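You operate a simulated robot arm through the tools that you are given. There is no shell and no other tool. Be economical: measure what you need, move in short steps, check, and stop when the job is done.

The job below is to be done with a simulated robot arm. You get a single attempt, and the scene is never put back.

TASK
Press the orange strap tab's stud flush in the hand setter, then put the tab back.
Fine: one stroke, clear of the ram; carriage out again.
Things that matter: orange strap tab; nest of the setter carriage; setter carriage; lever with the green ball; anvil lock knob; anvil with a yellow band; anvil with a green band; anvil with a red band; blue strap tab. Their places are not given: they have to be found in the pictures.

The check looks at the end state, three seconds after you hand in, the way a careful person would. Anything else that was tipped, shoved, dropped, spilled or broken makes it a failure.

THE ROBOT
A 6-joint arm with a two-finger parallel gripper, fixed in place. Base frame: the origin is at the foot of the arm, x ahead of it, y to its left, z up; the work surface is at about z = 780. Lengths are in mm, angles in rad, forces in N, time in s.
With the tool pointing down near the work surface it reaches from about 260 to 680 mm from the base axis. Its first joint turns from -1.152 to 1.152 rad. Payload 2.9 kg.
Tool frame: the origin (TCP) lies between the finger pads and is the grasp point; the fingertips stand 30 mm ahead of it; z points along the fingers, y is the line along which they close. Largest opening 110 mm; finger width 20, thickness 10; the body of the gripper, 48 by 112 mm, starts 55 mm behind the TCP.
Orientation is that of the tool frame in the base frame, as a unit quaternion [x, y, z, w]. With the fingers straight down and closing along the base's y, the tool's x points along the base's -x, its y along +y and its z along -z.

THE INTERFACE
- The arm moves only by the tool nudge_tool. Its argument "moves" is a list of rows, each a list of 7 numbers: the turn, a rotation vector about the tool's x, y, z in units of 8 degrees (1.0 is 8 degrees), then the shift along the tool's x, y, z in units of 40 mm (1.0 is 40 mm), then the finger opening in mm, from 0 to 110. In form: [[wx, wy, wz, x, y, z, hand], ...]. A call has 1 to 10 rows; each row shifts and turns the commanded pose from where the row before left it, along the tool's axes as they then stand. A call with a number of a shift or a turn outside -1 to 1 is refused whole. Each row takes 0.2 s and may step no farther than 50 mm and 0.15 rad from the row before; otherwise, or with a gripper value out of range, the whole call is refused. A pose out of reach is approached as far as the arm can. The call stops where the force on the tool passes 50 N (or 10 N more than at its start, if that is more) or the arm is blocked; 0.2 s more then pass. The fingers move at their own pace (about 108 mm/s each) and stop on an object; they squeeze with about 27 N. The grip force told is the motor's: it shows also when the fingers shut on nothing. Time passes only in rows, and 0.2 s behind the last, so rows that do not move let the fingers close. The reply holds the time, the measured pose of the TCP, the force on the tool along the base axes, the opening and the grip force, in the units named above and with some noise.
- Cameras (640 x 400 px; columns grow to the right, rows downward): "scene" is fixed at [80.9, 435.7, 1387.4]; the picture's right is [-0.72, -0.69, 0.00], its down [-0.37, 0.39, -0.84] and it looks along [0.58, -0.61, -0.54] (base axes); focal length 319 px, centre (320, 200). "wrist" rides on the gripper at [-36, 0, -57] in the tool frame; the picture's right is [0.00, -1.00, 0.00], its down [0.97, 0.00, -0.24] and it looks along [0.24, 0.00, 0.97] (tool axes); focal length 218 px, centre (320, 200).
- camera(camera): a new picture of that camera. No time passes.
- pixel_to_xyz(camera, pixels): there is no depth. For up to 12 entries [column, row, z] of the newest picture of that camera ("zoom" is the newest enlarged one), the place [x, y] in the base frame at which the ray of that pixel passes the height z, good to about 3 mm. No time passes.
- zoom(camera, box): a new picture of the part [left, top, right, bottom] of that camera's present view, enlarged. No time passes.
- hand_in(): hands the job in; it is judged then, once.

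Go step by step. Measure first, check grasps and placings, and put right what went wrong. The budget is 80 turns and 54 pictures, counting those below and the enlarged ones. Unless the task says otherwise, let go and move clear before handing in, and close with one line.

The tools are called after "Emit:" as a command line: name --pt "numbers of a row" for each row, then --argument value for the rest, lists and objects as JSON in quotes. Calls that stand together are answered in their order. nudge_tool: Moves the arm, as the interface text tells. Its arguments: {"type":"object","properties":{"moves":{"type":"array","items":{"type":"array","items":{"type":"number"}}}},"required":["moves"]} The other tools are called the same way: camera (camera) takes a picture; pixel_to_xyz (camera, pixels) gives the place at which the rays of pixels pass given heights; zoom (camera, box) takes an enlarged picture of a part of a camera's view; hand_in () hands the job in.

At the start:

```text
time: 0.0
position: [466.6, 65.6, 1213.3]
ee_rot: [0.001, 1.0, 0.0, 0.0]
contact_force: [1.0, 0.3, 0.6]
finger_gap: 109.8
grip_force: 0.0
```

scene: 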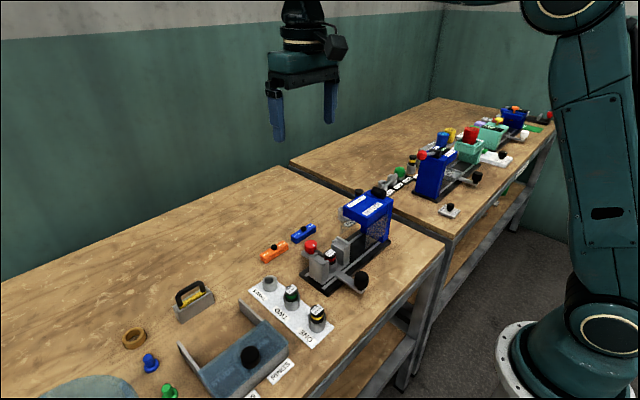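
wrist: 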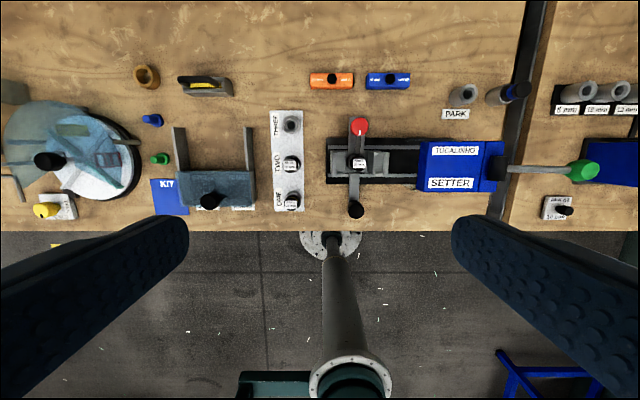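

The wrist view shows the setter near pixel (420,165), the orange tab at (331,80) and the anvil rack at (288,160). I'll enlarge these to read them.

Emit:
zoom --camera "wrist" --box '[300, 60, 460, 220]'

Emit:
zoom --camera "wrist" --box '[440, 60, 620, 220]'

Emit:
zoom --camera "scene" --box '[240, 170, 420, 350]'

Emit:
zoom --camera "wrist" --box '[130, 90, 320, 220]'

```text
2.50 times, centred on (380, 140) of wrist
```

zoom: 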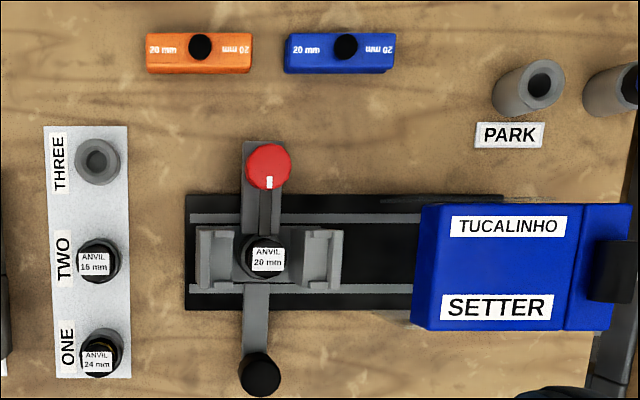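

```text
2.50 times, centred on (530, 140) of wrist
```

zoom: 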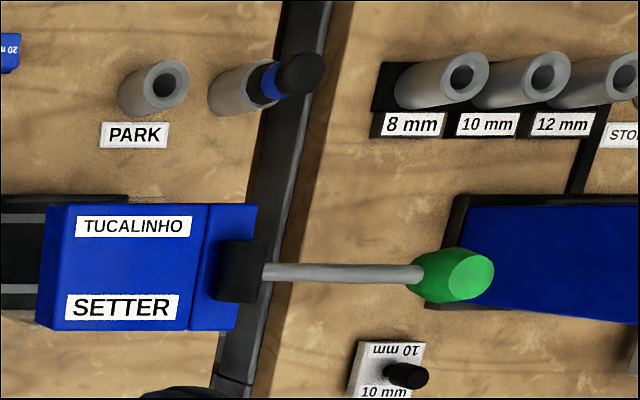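

```text
2.22 times, centred on (330, 260) of scene
```

zoom: 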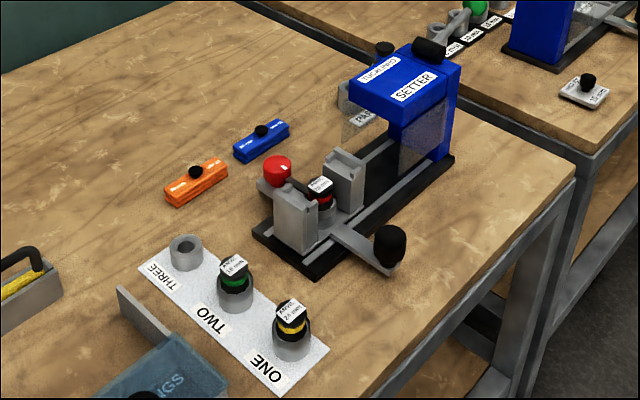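

```text
3.08 times, centred on (225, 155) of wrist
```

zoom: 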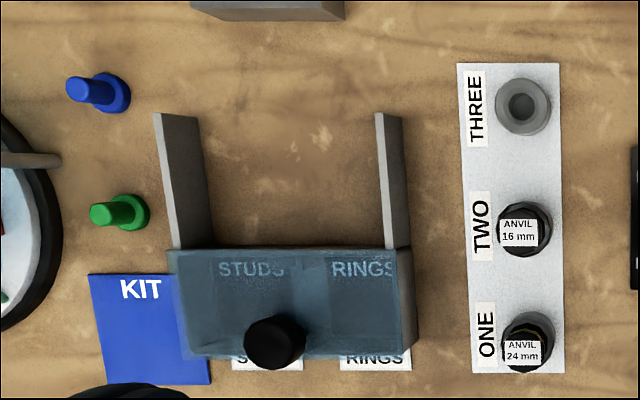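

The orange tab reads 20 mm and the red-band anvil already in the nest reads 20 mm. Next I'll measure places.

Emit:
pixel_to_xyz --camera "wrist" --pixels '[[331, 80, 790], [388, 80, 790], [359, 126, 850], [357, 161, 830], [355, 209, 830], [585, 170, 950], [585, 170, 1050], [505, 167, 950], [460, 165, 930], [327, 160, 785], [420, 187, 785], [288, 160, 785]]'

Emit:
pixel_to_xyz --camera "scene" --pixels '[[274, 252, 790], [304, 233, 790], [310, 247, 850], [331, 257, 830], [361, 281, 830], [400, 172, 950], [400, 172, 1000], [400, 172, 1050], [380, 191, 930], [380, 191, 960], [400, 172, 900], [310, 247, 830]]'

Emit:
zoom --camera "scene" --box '[340, 140, 440, 220]'

```text
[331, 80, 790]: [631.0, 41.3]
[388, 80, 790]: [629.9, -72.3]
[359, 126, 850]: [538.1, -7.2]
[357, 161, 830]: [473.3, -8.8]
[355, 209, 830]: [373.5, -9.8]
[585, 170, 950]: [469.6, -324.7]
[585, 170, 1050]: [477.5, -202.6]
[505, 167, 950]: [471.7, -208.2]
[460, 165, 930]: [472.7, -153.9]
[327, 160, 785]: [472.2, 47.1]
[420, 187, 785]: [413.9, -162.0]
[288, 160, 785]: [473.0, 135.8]
```

```text
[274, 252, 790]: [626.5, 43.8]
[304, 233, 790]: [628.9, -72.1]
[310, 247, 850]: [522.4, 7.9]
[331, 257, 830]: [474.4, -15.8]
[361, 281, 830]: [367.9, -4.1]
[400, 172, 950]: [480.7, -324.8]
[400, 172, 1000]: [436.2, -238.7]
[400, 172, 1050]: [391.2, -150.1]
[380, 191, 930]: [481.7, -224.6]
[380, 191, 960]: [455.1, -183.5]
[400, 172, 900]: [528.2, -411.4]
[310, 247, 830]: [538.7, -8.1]
```

```text
5.00 times, centred on (390, 180) of scene
```

zoom: 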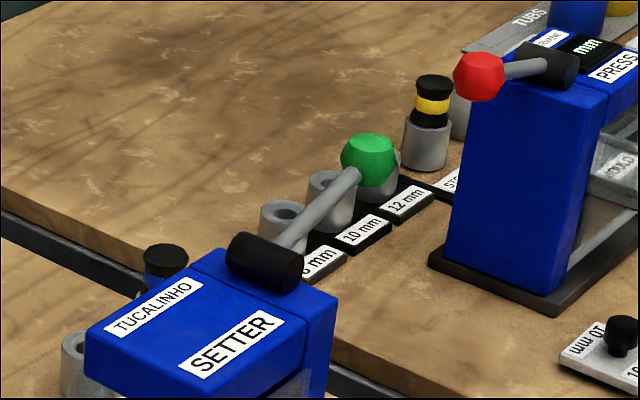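

The setter's lever is horizontal, with its hub near (472,-205,950) and the ball near (472,-325,955). I'm moving lower over the nest to look closely.

Emit:
nudge_tool --pt "0 0 0 0 -0.8 0.5 110" --pt "0 0 0 0 -0.5 0.9 110" --pt "0 0 0 0 0 1 110" --pt "0 0 0 0 0 1 110" --pt "0 0 0 0 0 1 110"

Emit:
camera --camera "wrist"

Emit:
zoom --camera "wrist" --box '[240, 80, 440, 280]'

```text
time: 1.2
position: [466.7, 13.5, 1036.9]
ee_rot: [0.0, 1.0, -0.001, 0.001]
contact_force: [-0.5, -0.1, -0.2]
finger_gap: 110.1
grip_force: 0.0
```

```text
46 pictures are left
```

wrist: 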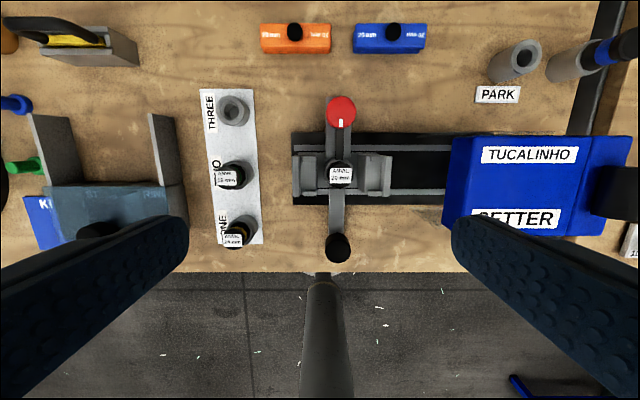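

```text
2.00 times, centred on (340, 180) of wrist
```

zoom: 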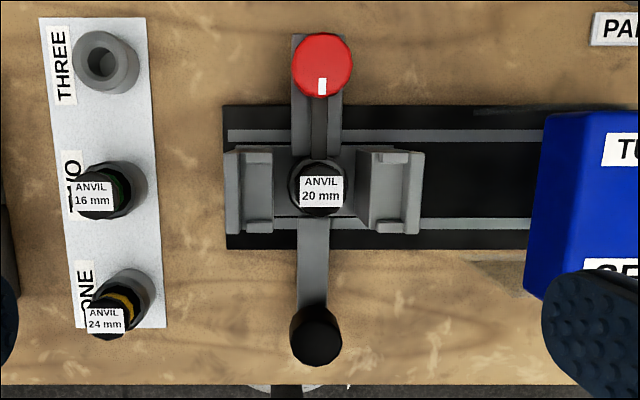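

The nest blocks have lipped recesses for the tab, with the 20 mm anvil between them and the red knob's white mark pointing to -x. I'll go lower to see the details of the lock and heights.

Emit:
nudge_tool --pt "0 0 0 0 0 1 110" --pt "0 0 0 0 0 1 110" --pt "0 0 0 0 0 0.5 110"

Emit:
zoom --camera "wrist" --box '[240, 60, 440, 260]'

Emit:
zoom --camera "scene" --box '[280, 200, 400, 300]'

```text
time: 2.0
position: [466.6, 13.5, 937.4]
ee_rot: [0.0, 1.0, 0.0, 0.0]
contact_force: [-0.3, -1.0, -0.7]
finger_gap: 110.2
grip_force: 0.0
```

```text
2.00 times, centred on (340, 160) of wrist
```

zoom: 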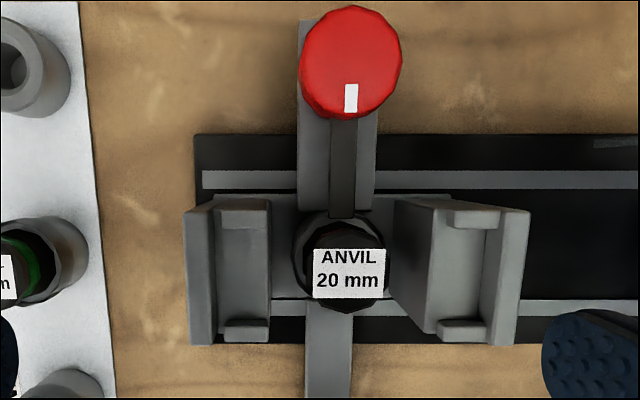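

```text
4.00 times, centred on (340, 250) of scene
```

zoom: 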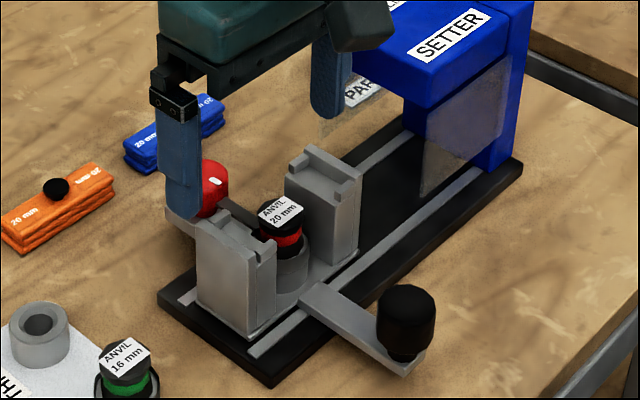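

The dark bolt reaches the anvil and is aligned with the knob mark, so it looks locked. I'll measure nest geometry from both views.

Emit:
pixel_to_xyz --camera "wrist" --pixels '[[333.5, 165, 840], [333.5, 165, 850], [333.5, 165, 860], [346.5, 172, 850], [375, 172, 850], [492, 172, 850], [505, 166, 850], [462, 174, 850], [492, 164, 850], [492, 224, 850], [355, 115, 850], [355, 202, 830]]'

Emit:
camera --camera "wrist"

```text
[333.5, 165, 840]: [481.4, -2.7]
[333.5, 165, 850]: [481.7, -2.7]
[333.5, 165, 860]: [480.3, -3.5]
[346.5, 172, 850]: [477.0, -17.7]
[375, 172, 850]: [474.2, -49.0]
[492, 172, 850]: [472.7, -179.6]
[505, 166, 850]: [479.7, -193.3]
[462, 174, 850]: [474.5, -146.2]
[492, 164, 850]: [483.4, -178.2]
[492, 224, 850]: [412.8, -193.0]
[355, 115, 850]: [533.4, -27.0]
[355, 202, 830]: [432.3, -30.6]
```

```text
42 pictures are left
```

wrist: 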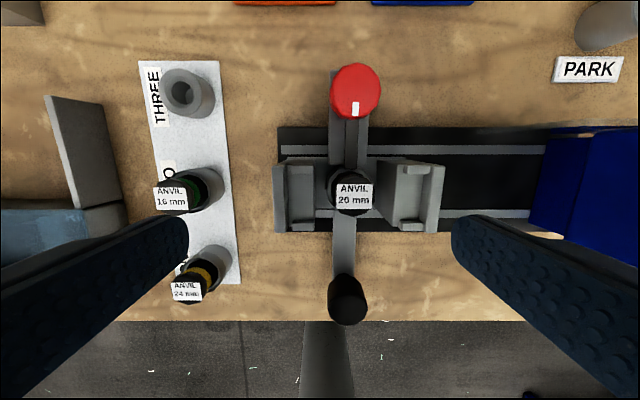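

Now I'll measure block corners in both views to get the nest's height.

Emit:
pixel_to_xyz --camera "wrist" --pixels '[[445, 165, 840], [445, 165, 860], [445, 165, 880], [437, 232, 860], [273, 165, 860], [275, 232, 860], [287, 200, 850], [315, 200, 850], [355, 88, 840], [347, 297, 840], [402, 200, 850], [427, 200, 850]]'

Emit:
pixel_to_xyz --camera "scene" --pixels '[[338, 236.5, 840], [338, 236.5, 860], [338, 236.5, 880], [350, 244, 860], [274, 252, 790], [313.5, 245, 840], [361, 273, 840], [361, 273, 830], [361, 273, 820], [330, 253, 840], [330, 253, 850]]'

Emit:
zoom --camera "scene" --box '[310, 225, 370, 275]'

```text
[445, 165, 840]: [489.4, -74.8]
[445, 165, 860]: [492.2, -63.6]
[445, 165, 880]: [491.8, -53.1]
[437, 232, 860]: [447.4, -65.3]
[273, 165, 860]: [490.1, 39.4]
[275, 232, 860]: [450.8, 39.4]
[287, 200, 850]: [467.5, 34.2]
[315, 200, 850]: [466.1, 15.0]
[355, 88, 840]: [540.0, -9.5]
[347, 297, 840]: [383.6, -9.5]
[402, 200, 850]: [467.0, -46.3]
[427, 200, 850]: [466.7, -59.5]
```

```text
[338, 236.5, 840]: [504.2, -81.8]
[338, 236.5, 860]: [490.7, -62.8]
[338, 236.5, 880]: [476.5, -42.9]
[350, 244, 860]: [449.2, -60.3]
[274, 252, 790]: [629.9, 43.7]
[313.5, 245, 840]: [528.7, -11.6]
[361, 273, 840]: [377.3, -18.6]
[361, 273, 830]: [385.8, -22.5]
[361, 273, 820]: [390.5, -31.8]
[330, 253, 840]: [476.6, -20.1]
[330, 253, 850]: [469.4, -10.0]
```

```text
8.00 times, centred on (340, 250) of scene
```

zoom: 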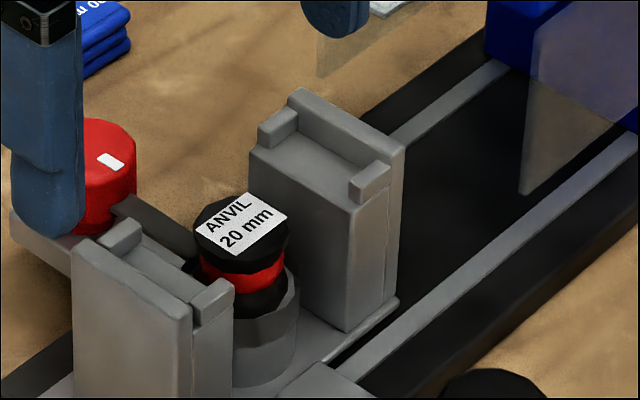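

The nest is centred near (470,-12) with block tops at about z 860; it lies along y, like the tab. I'll move above the orange tab for an accurate measurement.

Emit:
nudge_tool --pt "0 0 0 -1 0.25 0 110" --pt "0 0 0 -1 0.25 0 110" --pt "0 0 0 -1 0.25 0 110" --pt "0 0 0 -0.6 0 0 110"

Emit:
camera --camera "wrist"

Emit:
zoom --camera "wrist" --box '[260, 110, 420, 210]'

Emit:
zoom --camera "scene" --box '[250, 215, 330, 265]'

```text
time: 3.0
position: [612.7, 42.9, 938.9]
ee_rot: [0.0, 1.0, 0.0, -0.001]
contact_force: [-0.3, -0.1, 0.2]
finger_gap: 110.0
grip_force: 0.0
```

```text
40 pictures are left
```

wrist: 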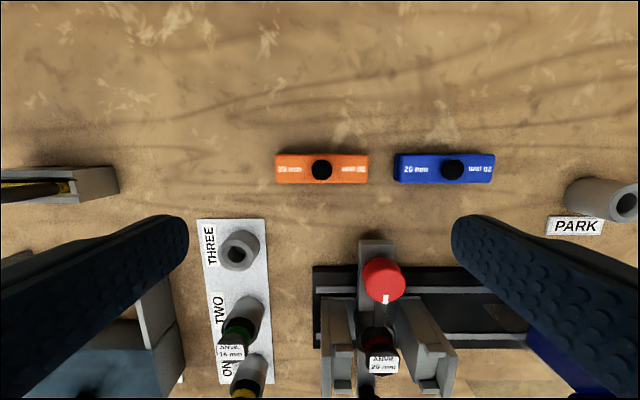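

```text
4.00 times, centred on (340, 160) of wrist
```

zoom: 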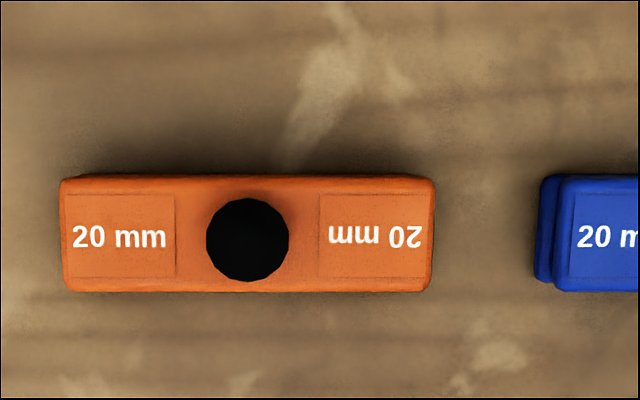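

```text
8.00 times, centred on (290, 240) of scene
```

zoom: 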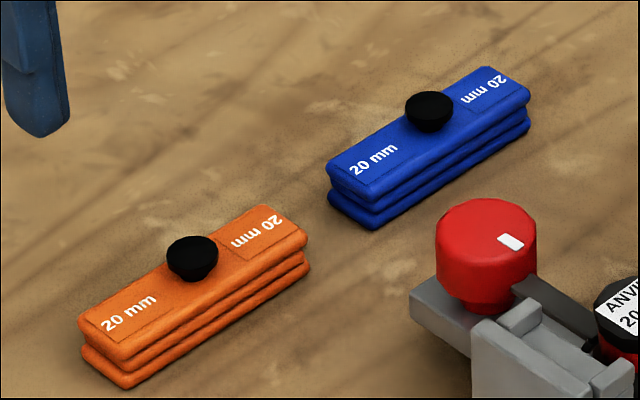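

The tab shows clearly, about 14 mm thick with a raised stud. I'll measure its edges in the wrist view.

Emit:
pixel_to_xyz --camera "wrist" --pixels '[[275, 154.5, 794], [275, 182.5, 794], [368, 154.5, 794], [368, 182.5, 794], [321.75, 170, 803], [320, 168.5, 794], [405, 170, 794], [384, 280, 840], [384, 280, 850]]'

Emit:
pixel_to_xyz --camera "scene" --pixels '[[260.1, 254.6, 794], [265.4, 259.5, 794], [288.2, 245, 794], [265.4, 262.8, 780], [274, 246.5, 803], [260.3, 258.8, 780]]'

```text
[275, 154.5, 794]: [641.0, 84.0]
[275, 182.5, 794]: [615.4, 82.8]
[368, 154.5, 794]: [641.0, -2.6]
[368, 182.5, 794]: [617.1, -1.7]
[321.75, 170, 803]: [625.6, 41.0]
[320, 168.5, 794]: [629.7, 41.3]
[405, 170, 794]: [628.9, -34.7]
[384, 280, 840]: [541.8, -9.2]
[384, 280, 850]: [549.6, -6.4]
```

```text
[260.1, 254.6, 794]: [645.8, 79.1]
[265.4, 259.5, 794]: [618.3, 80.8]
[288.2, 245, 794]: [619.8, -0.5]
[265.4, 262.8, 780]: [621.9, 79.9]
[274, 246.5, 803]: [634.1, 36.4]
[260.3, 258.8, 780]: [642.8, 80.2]
```

The tab is 25 x 84 mm, centred at (629,41) and square to the axes. I'll rotate the gripper 90° (camera to the +y side) to grip across its width.

Emit:
nudge_tool --pt "0 0 0 -0.4 -0.05 0 110" --pt "0 0 -0.9375 0 0 0 110" --pt "0 0 -0.9375 0 0 0 110" --pt "0 0 -0.9375 0 0 0 110" --pt "0 0 -0.9375 0 0 0 110" --pt "0 0 -0.9375 0 0 0 110" --pt "0 0 -0.9375 0 0 0 110"

Emit:
nudge_tool --pt "0 0 -0.9375 0 0 0 60" --pt "0 0 -0.9375 0 0 0 60" --pt "0 0 -0.9375 0 0 0 60" --pt "0 0 -0.9375 0 0 0 60" --pt "0 0 -0.9375 0 0 0 60" --pt "0 0 -0.9375 0 0 0 60" --pt "0 0 0 0 0 0 60"

Emit:
camera --camera "wrist"

```text
time: 4.6
position: [627.3, 42.3, 937.7]
ee_rot: [-0.383, 0.924, 0.0, 0.0]
contact_force: [-0.5, -0.2, -0.3]
finger_gap: 109.9
grip_force: 0.0
```

```text
time: 6.2
position: [627.2, 42.2, 937.6]
ee_rot: [0.708, -0.706, 0.001, 0.0]
contact_force: [-0.8, 0.3, 0.2]
finger_gap: 59.6
grip_force: 0.1
```

```text
37 pictures are left
```

wrist: 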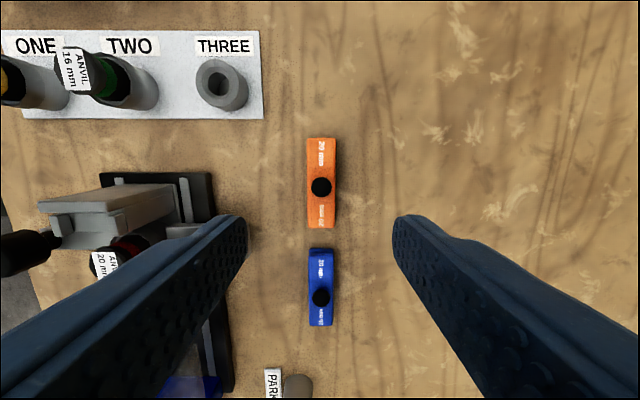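

The gripper is square over the tab, image (321,187). I'll descend with the fingers at 60 mm and grip.

Emit:
nudge_tool --pt "0 0 0 0.03 -0.045 1 60" --pt "0 0 0 0 0 1 60" --pt "0 0 0 0 0 0.9 60" --pt "0 0 0 0 0 0.165 60" --pt "0 0 0 0 0 0 60"

Emit:
camera --camera "wrist"

```text
time: 7.4
position: [629.1, 39.2, 814.1]
ee_rot: [-0.707, 0.707, 0.0, 0.0]
contact_force: [0.3, 1.0, 0.1]
finger_gap: 59.9
grip_force: 0.0
```

```text
36 pictures are left
```

wrist: 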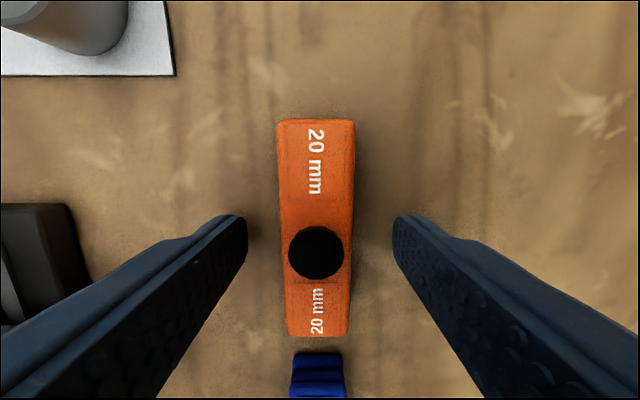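

The tab lies about 1 mm left of centre (stud at column 316). I'll check its y, then close.

Emit:
pixel_to_xyz --camera "wrist" --pixels '[[316, 252, 803], [316, 252, 806], [317, 335, 794], [317, 120, 794], [317, 330, 794]]'

Emit:
nudge_tool --pt "0 0 0 0 0.03 0 60" --pt "0 0 0 0 0 0 20" --pt "0 0 0 0 0 0 20" --pt "0 0 0 0 0 0 20"

```text
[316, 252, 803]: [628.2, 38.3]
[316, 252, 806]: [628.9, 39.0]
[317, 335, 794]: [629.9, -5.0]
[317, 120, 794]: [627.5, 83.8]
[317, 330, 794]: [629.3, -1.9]
```

```text
time: 8.4
position: [626.7, 40.4, 814.7]
ee_rot: [-0.707, 0.707, 0.0, 0.0]
contact_force: [-0.2, -0.5, 0.7]
finger_gap: 24.9
grip_force: 26.6
```

The tab is gripped (gap 24.9, 26.6 N). I'll lift it 110 mm and carry it above the nest.

Emit:
nudge_tool --pt "0 0 0 0 0 -0.5 20" --pt "0 0 0 0 0 -1 20" --pt "0 0 0 0 0 -1 20" --pt "0 0 0 0 0 -0.25 20" --pt "0 0 0 0.3 0.9 0 20" --pt "0 0 0 0.3 0.9 0 20" --pt "0 0 0 0.3 0.9 0 20" --pt "0 0 0 0.3 0.9 0 20" --pt "0 0 0 0.1 0.3 0 20" --pt "0 0 0 0 0 0 20"

Emit:
camera --camera "wrist"

Emit:
zoom --camera "scene" --box '[280, 190, 400, 290]'

```text
time: 10.6
position: [469.2, -13.3, 923.4]
ee_rot: [0.707, -0.707, 0.001, -0.001]
contact_force: [-0.2, -0.8, -0.3]
finger_gap: 25.0
grip_force: 27.4
```

```text
35 pictures are left
```

wrist: 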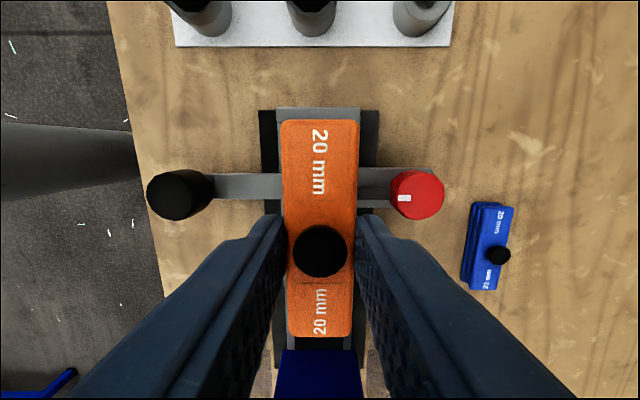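

```text
4.00 times, centred on (340, 240) of scene
```

zoom: 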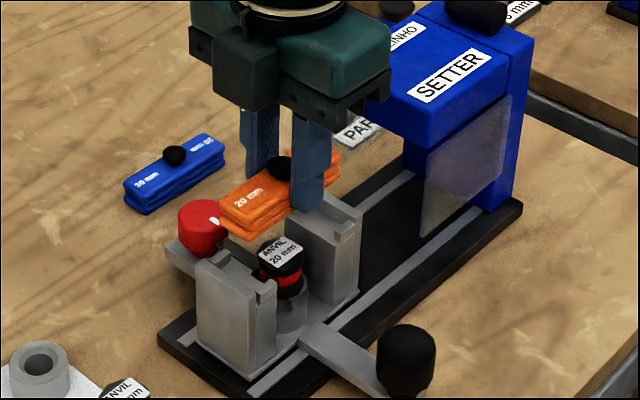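

The tab hangs over the nest; the +y block's outer top edge shows at row 107 from column 277 to 358. I'll measure it to align.

Emit:
pixel_to_xyz --camera "wrist" --pixels '[[277, 107, 860], [358.5, 107, 860], [281, 121, 903], [358, 121, 903], [318, 107, 860]]'

Emit:
zoom --camera "wrist" --box '[260, 90, 380, 165]'

```text
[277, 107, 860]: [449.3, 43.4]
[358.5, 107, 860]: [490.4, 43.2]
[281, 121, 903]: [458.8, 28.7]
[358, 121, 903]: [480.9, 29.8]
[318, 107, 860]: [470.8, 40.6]
```

```text
5.33 times, centred on (320, 128) of wrist
```

zoom: 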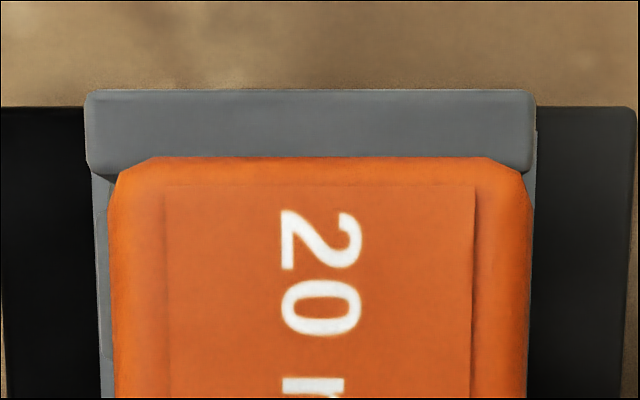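

The tab is aligned (tab centre x≈469.9, nest ≈470, y within ~1 mm). I'll lower it in small steps.

Emit:
nudge_tool --pt "0 0 0 -0.02 0 0.4 20" --pt "0 0 0 0 0 0.3 20" --pt "0 0 0 0 0 0.1 20" --pt "0 0 0 0 0 0 20"

Emit:
zoom --camera "scene" --box '[300, 220, 380, 280]'

```text
time: 11.6
position: [469.7, -10.7, 891.8]
ee_rot: [-0.707, 0.707, 0.0, 0.0]
contact_force: [-0.4, 0.2, -0.5]
finger_gap: 25.1
grip_force: 27.2
```

```text
6.67 times, centred on (340, 250) of scene
```

zoom: 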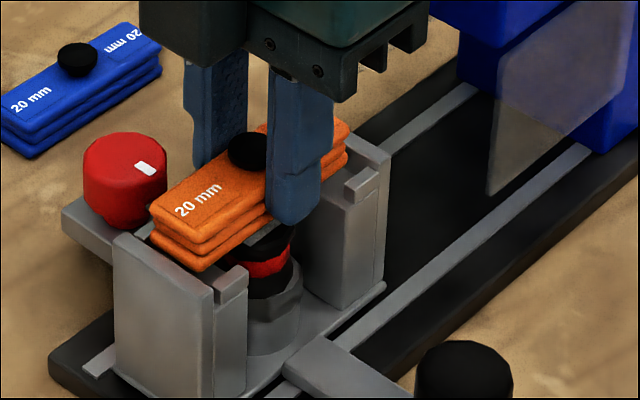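

The tab is just above the recesses and between the lips. I'll continue down in small steps, watching force.

Emit:
nudge_tool --pt "0 0 0 0 0 0.08 20" --pt "0 0 0 0 0 0.05 20" --pt "0 0 0 0 0 0 20"

Emit:
zoom --camera "scene" --box '[300, 220, 380, 280]'

```text
time: 12.4
position: [471.6, -11.8, 887.9]
ee_rot: [-0.707, 0.707, -0.001, 0.0]
contact_force: [0.1, -0.2, -0.3]
finger_gap: 24.9
grip_force: 27.0
```

```text
6.67 times, centred on (340, 250) of scene
```

zoom: 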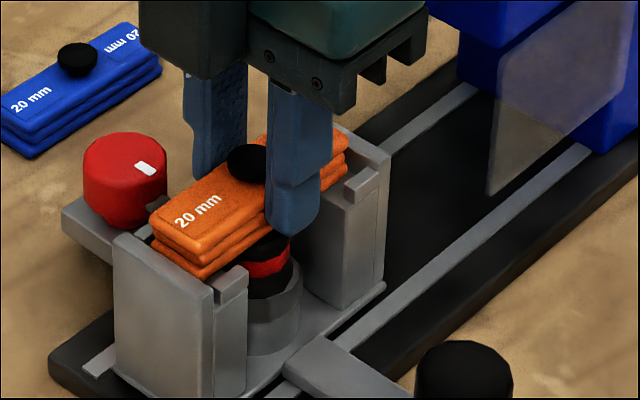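

There's no contact yet, so I keep going down 3 mm.

Emit:
nudge_tool --pt "0 0 0 0 0 0.04 20" --pt "0 0 0 0 0 0.035 20" --pt "0 0 0 0 0 0 20"

```text
time: 13.2
position: [471.5, -12.2, 885.5]
ee_rot: [0.707, -0.707, 0.0, 0.001]
contact_force: [-1.8, -0.1, 6.5]
finger_gap: 24.8
grip_force: 27.2
```

A contact of 6.5 N appears at z≈885. I'll check whether it is seated.

Emit:
zoom --camera "scene" --box '[305, 230, 365, 270]'

Emit:
camera --camera "wrist"

```text
10.00 times, centred on (335, 250) of scene
```

zoom: 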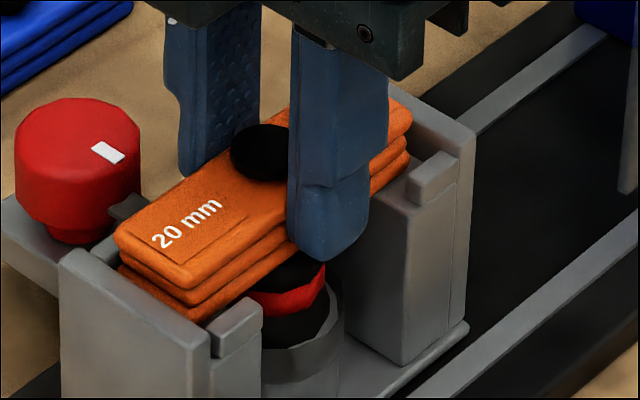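

```text
29 pictures are left
```

wrist: 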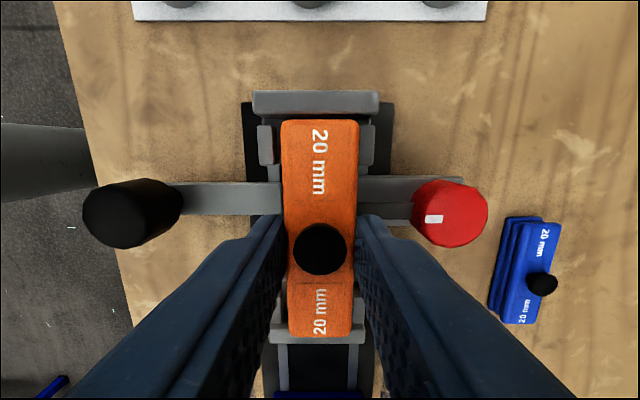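

It looks nested between lips and end walls. I'll press 1.5 mm more to confirm it is bottomed.

Emit:
nudge_tool --pt "0 0 0 0 0.02 0.02 20" --pt "0 0 0 0 0 0.02 20" --pt "0 0 0 0 0 0 20"

```text
time: 14.0
position: [471.1, -10.9, 884.2]
ee_rot: [-0.707, 0.707, -0.001, 0.001]
contact_force: [-1.8, -2.3, 26.2]
finger_gap: 25.3
grip_force: 27.2
```

Force rises stiffly to 26 N, so it's seated. Release and lift.

Emit:
nudge_tool --pt "0 0 0 0 0 -0.04 25" --pt "0 0 0 0 0 0 50" --pt "0 0 0 0 0 0 50" --pt "0 0 0 0 0 -0.5 50" --pt "0 0 0 0 0 -1 50" --pt "0 0 0 0 0 -1 50" --pt "0 0 0 -1 0 0 50"

Emit:
camera --camera "wrist"

Emit:
zoom --camera "scene" --box '[295, 220, 385, 280]'

```text
time: 15.6
position: [471.4, 28.8, 984.6]
ee_rot: [-0.707, 0.708, 0.0, -0.001]
contact_force: [-0.3, -0.4, 0.4]
finger_gap: 49.8
grip_force: 0.0
```

```text
28 pictures are left
```

wrist: 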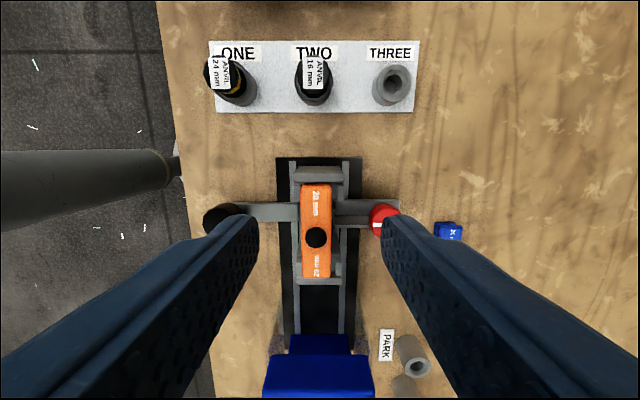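

```text
6.67 times, centred on (340, 250) of scene
```

zoom: 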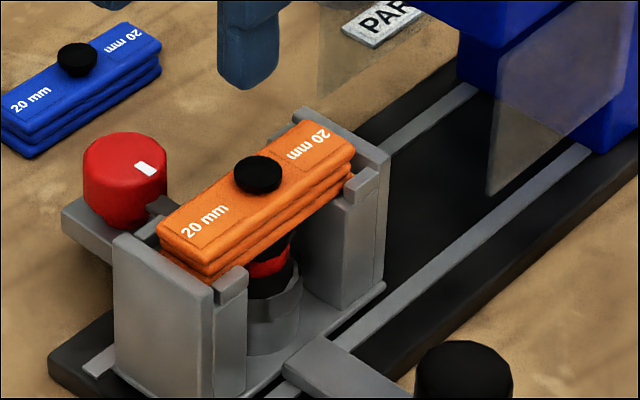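

The tab is seated and level in the nest. Now I'll measure the setter head's x extent and the handle knob, then rotate a further -90° so the camera side faces away from the head.

Emit:
pixel_to_xyz --camera "wrist" --pixels '[[263, 392, 940], [375, 392, 940], [290, 350, 900], [350, 350, 900], [316, 237, 876], [205, 215, 840]]'

Emit:
nudge_tool --pt "0 0 -0.9375 0 0 0 50" --pt "0 0 -0.9375 0 0 0 50" --pt "0 0 -0.9375 0 0 0 50" --pt "0 0 -0.9375 0 0 0 50" --pt "0 0 -0.9375 0 0 0 50" --pt "0 0 -0.9375 0 0 0 50"

Emit:
nudge_tool --pt "0 0 -0.9375 0 0 0 60" --pt "0 0 -0.9375 0 0 0 60" --pt "0 0 -0.9375 0 0 0 60" --pt "0 0 -0.9375 0 0 0 60" --pt "0 0 -0.9375 0 0 0 60" --pt "0 0 -0.9375 0 0 0 60" --pt "0 0 0 0 0 0 60"

```text
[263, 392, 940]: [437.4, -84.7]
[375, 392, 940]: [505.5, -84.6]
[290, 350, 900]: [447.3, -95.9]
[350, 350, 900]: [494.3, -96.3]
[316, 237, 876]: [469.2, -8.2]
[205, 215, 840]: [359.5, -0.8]
```

```text
time: 17.0
position: [470.2, 26.5, 984.2]
ee_rot: [0.924, -0.381, 0.0, 0.0]
contact_force: [-0.1, 0.4, 0.8]
finger_gap: 49.9
grip_force: 0.1
```

```text
time: 18.6
position: [469.6, 52.8, 985.8]
ee_rot: [1.0, -0.006, 0.0, -0.004]
contact_force: [-0.6, 0.0, 0.1]
finger_gap: 60.0
grip_force: 0.0
out of reach, approached as far as the arm can: row 6
```

The head spans x≈437–505 from y≈-85 on; the second rotation hit a joint limit. I'll rotate back to the original orientation and use a small tilt away from the head instead.

Emit:
nudge_tool --pt "0 0 0.9375 0 0 0 60" --pt "0 0 0.9375 0 0 0 60" --pt "0 0 0.9375 0 0 0 60" --pt "0 0 0.9375 0 0 0 60" --pt "0 0 0.9375 0 0 0 60" --pt "0 0 0.9375 0 0 0 60" --pt "0 0 0.9375 0 0 0 60" --pt "0 0 0.9375 0 0 0 60" --pt "0 0 0.9375 0 0 0 60" --pt "0 0 0.9375 0 0 0 60"

Emit:
nudge_tool --pt "0 0 0.9375 0 0 0 60" --pt "0 0 0.9375 0 0 0 60" --pt "0 0 0.9375 0 0 0 60" --pt "0 0 0.9375 0 0 0 60" --pt "0 0 0.9375 0 0 0 60" --pt "0 0 0.9375 0 0 0 60" --pt "0 0 0.9375 0 0 0 60" --pt "0 0 0.9375 0 0 0 60" --pt "0 0 0.9375 0 0 0 60" --pt "0 0 0.9375 0 0 0 60"

Emit:
nudge_tool --pt "0 0 0.9375 0 0 0 60" --pt "0 0 0.9375 0 0 0 60" --pt "0 0 0.9375 0 0 0 60" --pt "0 0 0.9375 0 0 0 60" --pt "0 0 0 0 0 0 60"

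```text
time: 20.8
position: [469.1, 53.2, 984.8]
ee_rot: [0.792, -0.61, 0.001, 0.0]
contact_force: [-0.3, -0.9, -0.7]
finger_gap: 59.9
grip_force: 0.2
```

```text
time: 23.0
position: [470.4, 52.7, 984.9]
ee_rot: [-0.258, 0.966, 0.0, -0.001]
contact_force: [0.8, 0.4, 0.2]
finger_gap: 59.9
grip_force: 0.1
```

```text
time: 24.2
position: [469.2, 52.9, 985.5]
ee_rot: [0.001, 1.0, 0.0, 0.0]
contact_force: [0.4, 0.0, -0.1]
finger_gap: 60.0
grip_force: 0.1
```

Back to the original orientation at (469,53,985). I'll move above the handle knob and look.

Emit:
nudge_tool --pt "0 0 0 0.7 -0.5 0 60" --pt "0 0 0 0.7 -0.5 0 60" --pt "0 0 0 0.7 -0.575 0 60" --pt "0 0 0 0.1 0 0.9 60" --pt "0 -1 0 0 0 0 60" --pt "0 -1 0 0 0 0 60" --pt "0 0 0 0 0 0 60"

Emit:
camera --camera "wrist"

Emit:
camera --camera "scene"

```text
time: 25.8
position: [381.0, -9.2, 949.6]
ee_rot: [0.0, 0.99, 0.0, 0.141]
contact_force: [-0.1, -0.3, -0.3]
finger_gap: 59.8
grip_force: 0.0
```

```text
26 pictures are left
```

wrist: 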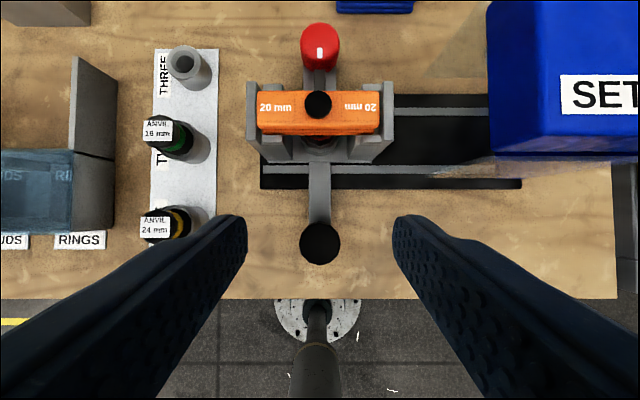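

```text
25 pictures are left
```

scene: 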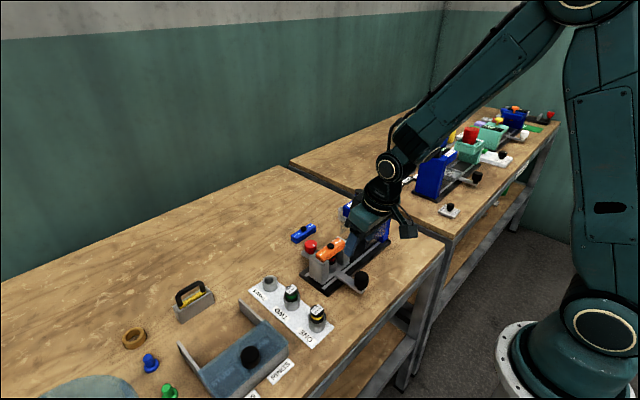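

The tool now leans away from the head as wanted. The knob is at pixel (320,243) – I'll measure its position.

Emit:
pixel_to_xyz --camera "wrist" --pixels '[[320, 243, 830], [320, 243, 840], [320, 243, 850], [300, 243, 840], [341, 243, 840], [320, 222, 840], [320, 264, 840], [487, 155, 880], [487, 155, 860]]'

Emit:
zoom --camera "scene" --box '[330, 250, 390, 300]'

Emit:
pixel_to_xyz --camera "scene" --pixels '[[361, 276, 820], [361, 276, 830], [361, 276, 840], [361, 276, 850], [356, 292, 795], [356, 292, 790]]'

```text
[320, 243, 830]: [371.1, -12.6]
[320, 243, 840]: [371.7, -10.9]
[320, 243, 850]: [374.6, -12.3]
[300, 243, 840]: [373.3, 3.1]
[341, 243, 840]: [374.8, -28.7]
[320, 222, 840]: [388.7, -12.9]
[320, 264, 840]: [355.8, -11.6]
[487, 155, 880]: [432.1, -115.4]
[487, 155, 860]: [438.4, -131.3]
```

```text
8.00 times, centred on (360, 275) of scene
```

zoom: 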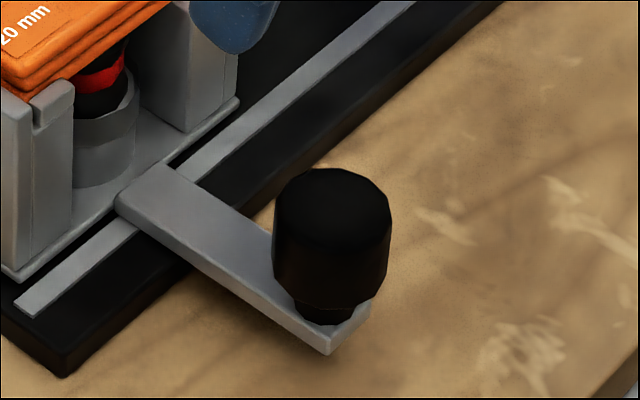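

```text
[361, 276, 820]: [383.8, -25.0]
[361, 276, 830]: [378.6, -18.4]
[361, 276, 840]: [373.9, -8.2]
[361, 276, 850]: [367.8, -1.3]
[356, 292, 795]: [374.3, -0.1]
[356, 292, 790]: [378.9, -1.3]
```

The knob is centred at (373,-12) with its top at z≈838 and a diameter of about 30. I'll descend around it.

Emit:
nudge_tool --pt "0 0 0 0.33 -0.075 0.84 70" --pt "0 0 0 0.33 0 0.84 70" --pt "0 0 0 0.33 0 0.83 70" --pt "0 0 0 0 0 0 70"

Emit:
camera --camera "wrist"

```text
time: 26.8
position: [371.5, -12.2, 841.0]
ee_rot: [0.0, 0.99, 0.0, 0.139]
contact_force: [0.3, 0.2, 0.4]
finger_gap: 70.0
grip_force: 0.0
```

```text
23 pictures are left
```

wrist: 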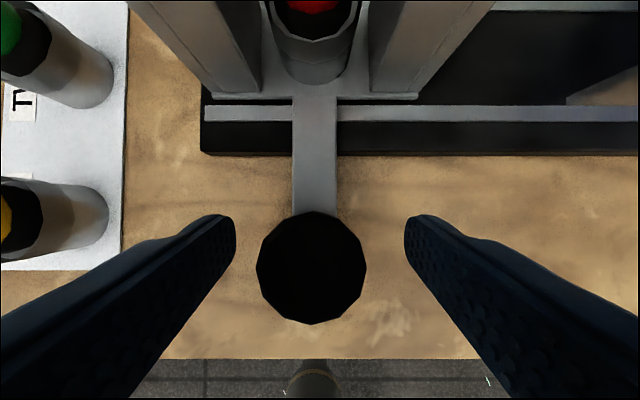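

The knob sits slightly left (column 311). I'll shift +2.5 mm in y and close on it.

Emit:
nudge_tool --pt "0 0 0 0 0.06 0 70" --pt "0 0 0 0 0 0 20" --pt "0 0 0 0 0 0 20" --pt "0 0 0 0 0 0 20"

```text
time: 27.8
position: [370.7, -9.6, 842.1]
ee_rot: [0.0, 0.99, 0.0, 0.139]
contact_force: [1.0, -0.6, -4.5]
finger_gap: 33.8
grip_force: 45.3
```

The knob is held (33.8 mm). I'll slide the carriage toward -y gently for 60 mm.

Emit:
nudge_tool --pt "0 0 0 0 -0.2 0 20" --pt "0 0 0 0 -0.25 0 20" --pt "0 0 0 0 -0.25 0 20" --pt "0 0 0 0 -0.25 0 20" --pt "0 0 0 0 -0.25 0 20" --pt "0 0 0 0 -0.25 0 20"

Emit:
camera --camera "scene"

```text
time: 29.2
position: [372.0, -69.3, 842.3]
ee_rot: [0.0, 0.99, 0.0, 0.139]
contact_force: [-1.9, 0.6, -11.1]
finger_gap: 33.7
grip_force: 44.8
```

```text
22 pictures are left
```

scene: 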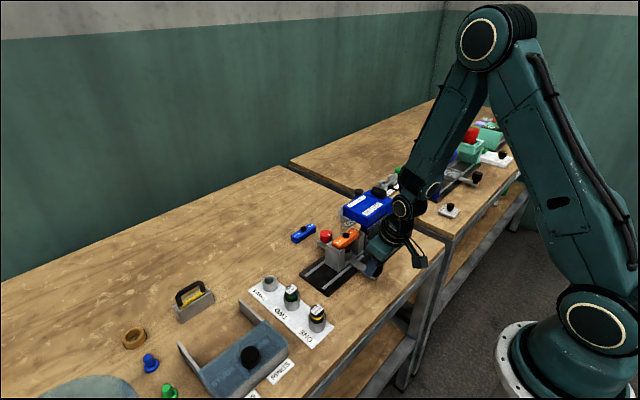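

The carriage slides freely. I continue another 50 mm in small steps.

Emit:
nudge_tool --pt "0 0 0 0 -0.25 0 20" --pt "0 0 0 0 -0.25 0 20" --pt "0 0 0 0 -0.25 0 20" --pt "0 0 0 0 -0.25 0 20" --pt "0 0 0 0 -0.25 0 20"

Emit:
zoom --camera "scene" --box '[300, 180, 420, 290]'

```text
time: 30.4
position: [371.5, -118.1, 843.3]
ee_rot: [0.0, 0.991, -0.001, 0.137]
contact_force: [4.1, 1.5, -18.8]
finger_gap: 33.7
grip_force: 45.1
```

```text
3.64 times, centred on (360, 235) of scene
```

zoom: 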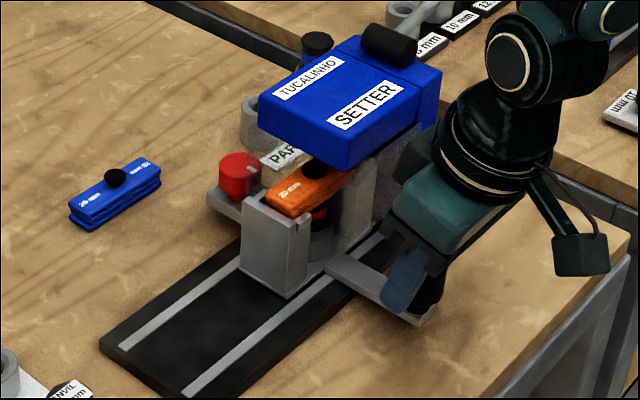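

The tab is entering under the head. There's a slight upward pull (-19 N), so I lower 1 mm and continue.

Emit:
nudge_tool --pt "0 0 0 0.01 0 0.035 20" --pt "0 0 0 0 -0.2 0 20" --pt "0 0 0 0 -0.2 0 20" --pt "0 0 0 0 -0.2 0 20" --pt "0 0 0 0 -0.2 0 20"

```text
time: 31.4
position: [371.0, -130.0, 841.1]
ee_rot: [-0.006, 0.99, 0.01, 0.14]
contact_force: [-4.4, 7.2, 8.4]
finger_gap: 33.9
grip_force: 44.7
stopped in row 4: the force on the tool passed its limit (the readings are from after the stop); the commanded pose is now the measured one
```

It stopped at y≈-130 (travel ≈120 mm), probably the end stop. Let me look.

Emit:
zoom --camera "scene" --box '[310, 180, 410, 280]'

Emit:
camera --camera "wrist"

```text
4.00 times, centred on (360, 230) of scene
```

zoom: 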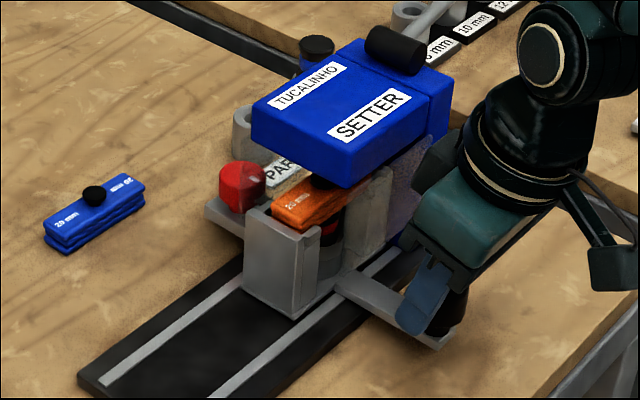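

```text
19 pictures are left
```

wrist: 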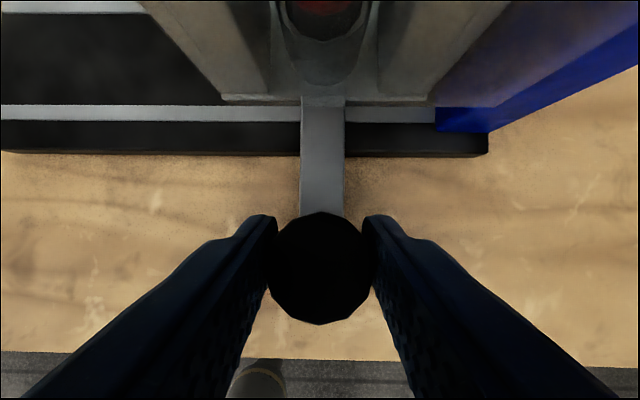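

The carriage plate's edge meets the blue column (pixel 435,105), so it's at its end stop. I release the knob and retreat upward.

Emit:
nudge_tool --pt "0 0 0 0 0 0 55" --pt "0 0 0 0 0 0 55" --pt "0 0 0 0 0 -0.5 55" --pt "0 0 0 0 0 -1 55" --pt "0 0 0 0 0 -1 55" --pt "0 0 0 0 0 -1 55" --pt "0 0 0 0 0 -1 55" --pt "0 1 0 0 0 -1 55" --pt "0 1 0 0 0 -0.5 0"

Emit:
zoom --camera "scene" --box '[310, 150, 430, 290]'

```text
time: 33.4
position: [308.5, -134.2, 1072.0]
ee_rot: [-0.006, 1.0, 0.008, 0.001]
contact_force: [-0.4, 0.6, 0.8]
finger_gap: 0.2
grip_force: 26.9
```

```text
2.86 times, centred on (370, 220) of scene
```

zoom: 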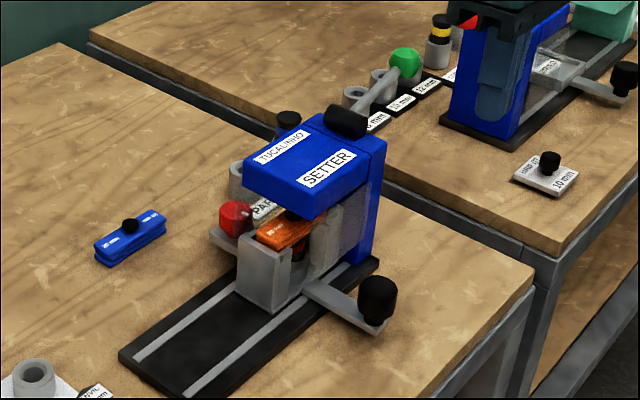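

The carriage stays in. Next I move above the lever ball and look.

Emit:
nudge_tool --pt "0 0 0 -0.6 -0.8 0 0" --pt "0 0 0 -0.6 -0.8 0 0" --pt "0 0 0 -0.6 -0.8 0 0" --pt "0 0 0 -0.6 -0.8 0 0" --pt "0 0 0 -0.6 -0.8 0 0" --pt "0 0 0 -0.6 -0.75 0 0" --pt "0 0 0 0 0 0 0"

Emit:
camera --camera "wrist"

Emit:
zoom --camera "scene" --box '[350, 130, 450, 220]'

```text
time: 35.0
position: [453.2, -324.2, 1068.9]
ee_rot: [-0.006, 1.0, 0.009, 0.001]
contact_force: [0.5, -0.8, -0.5]
finger_gap: 0.1
grip_force: 26.9
```

```text
17 pictures are left
```

wrist: 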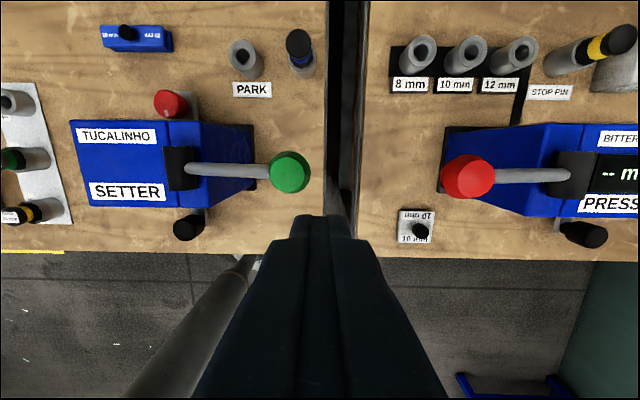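

```text
4.44 times, centred on (400, 175) of scene
```

zoom: 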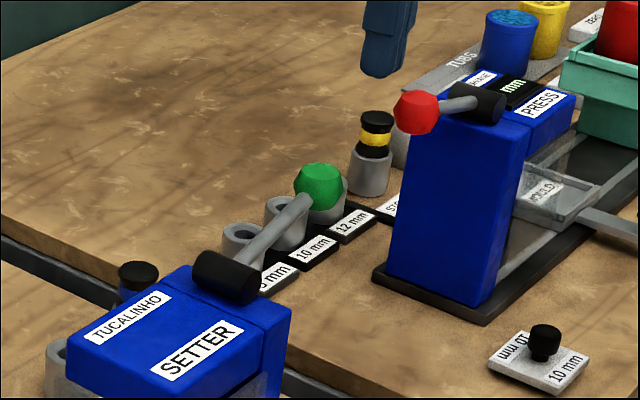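

The green ball is at wrist pixel (290,172) and scene (399.5,172). I'll triangulate it and the hub.

Emit:
pixel_to_xyz --camera "wrist" --pixels '[[290, 172, 940], [290, 172, 960], [290, 172, 980], [290, 172, 1000], [290, 172, 1020], [183, 167, 940], [183, 167, 960]]'

Emit:
pixel_to_xyz --camera "scene" --pixels '[[399.5, 171.8, 940], [399.5, 171.8, 960], [399.5, 171.8, 980], [399.5, 171.8, 1000], [379.5, 192, 940], [379.5, 192, 960]]'

```text
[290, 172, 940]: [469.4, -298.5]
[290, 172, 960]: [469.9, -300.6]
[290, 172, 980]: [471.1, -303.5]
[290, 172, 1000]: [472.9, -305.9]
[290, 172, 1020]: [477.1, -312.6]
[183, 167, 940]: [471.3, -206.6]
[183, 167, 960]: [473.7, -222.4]
```

```text
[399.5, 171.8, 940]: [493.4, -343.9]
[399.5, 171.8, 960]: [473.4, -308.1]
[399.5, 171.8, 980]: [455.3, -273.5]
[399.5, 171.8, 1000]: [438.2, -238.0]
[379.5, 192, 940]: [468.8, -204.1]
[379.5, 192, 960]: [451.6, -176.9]
```

The ball is at about (470.5,-302,963), 100 mm from the hub and tilted slightly up. I'll place the closed fingertips just above it.

Emit:
nudge_tool --pt "0 0 0 -0.43 0.68 0 0" --pt "0 0 0 0 0 0.65 0" --pt "0 0 0 0 0 0.65 0" --pt "0 0 0 0 0 0 0"

Emit:
zoom --camera "scene" --box '[350, 130, 450, 220]'

```text
time: 36.0
position: [470.1, -296.3, 1017.6]
ee_rot: [-0.007, 1.0, 0.009, 0.001]
contact_force: [-0.1, -0.8, -0.3]
finger_gap: 0.3
grip_force: 26.8
```

```text
4.44 times, centred on (400, 175) of scene
```

zoom: 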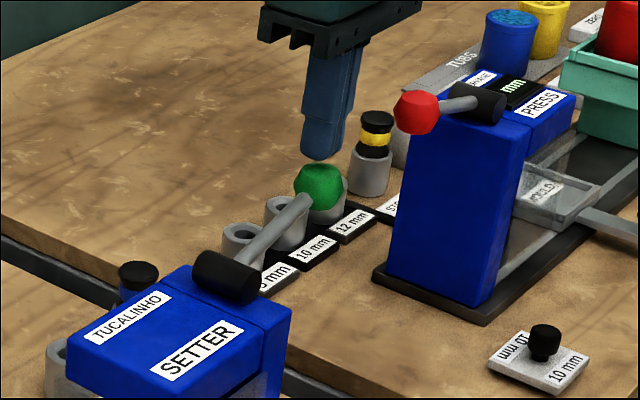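

The fingertips are right above the ball. I press down in small steps.

Emit:
nudge_tool --pt "0 0 0 0 0 0.25 0" --pt "0 0 0 0 0 0.25 0" --pt "0 0 0 0 0 0.25 0" --pt "0 0 0 0 0 0.25 0" --pt "0 0 0 0 0 0 0"

Emit:
zoom --camera "scene" --box '[310, 140, 450, 270]'

```text
time: 37.1
position: [470.6, -294.4, 977.8]
ee_rot: [-0.006, 1.0, 0.008, 0.001]
contact_force: [-0.6, -1.5, 1.9]
finger_gap: 0.2
grip_force: 27.3
```

```text
3.08 times, centred on (380, 205) of scene
```

zoom: 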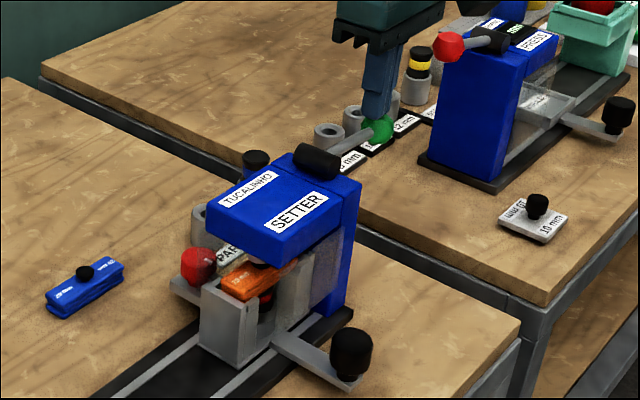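

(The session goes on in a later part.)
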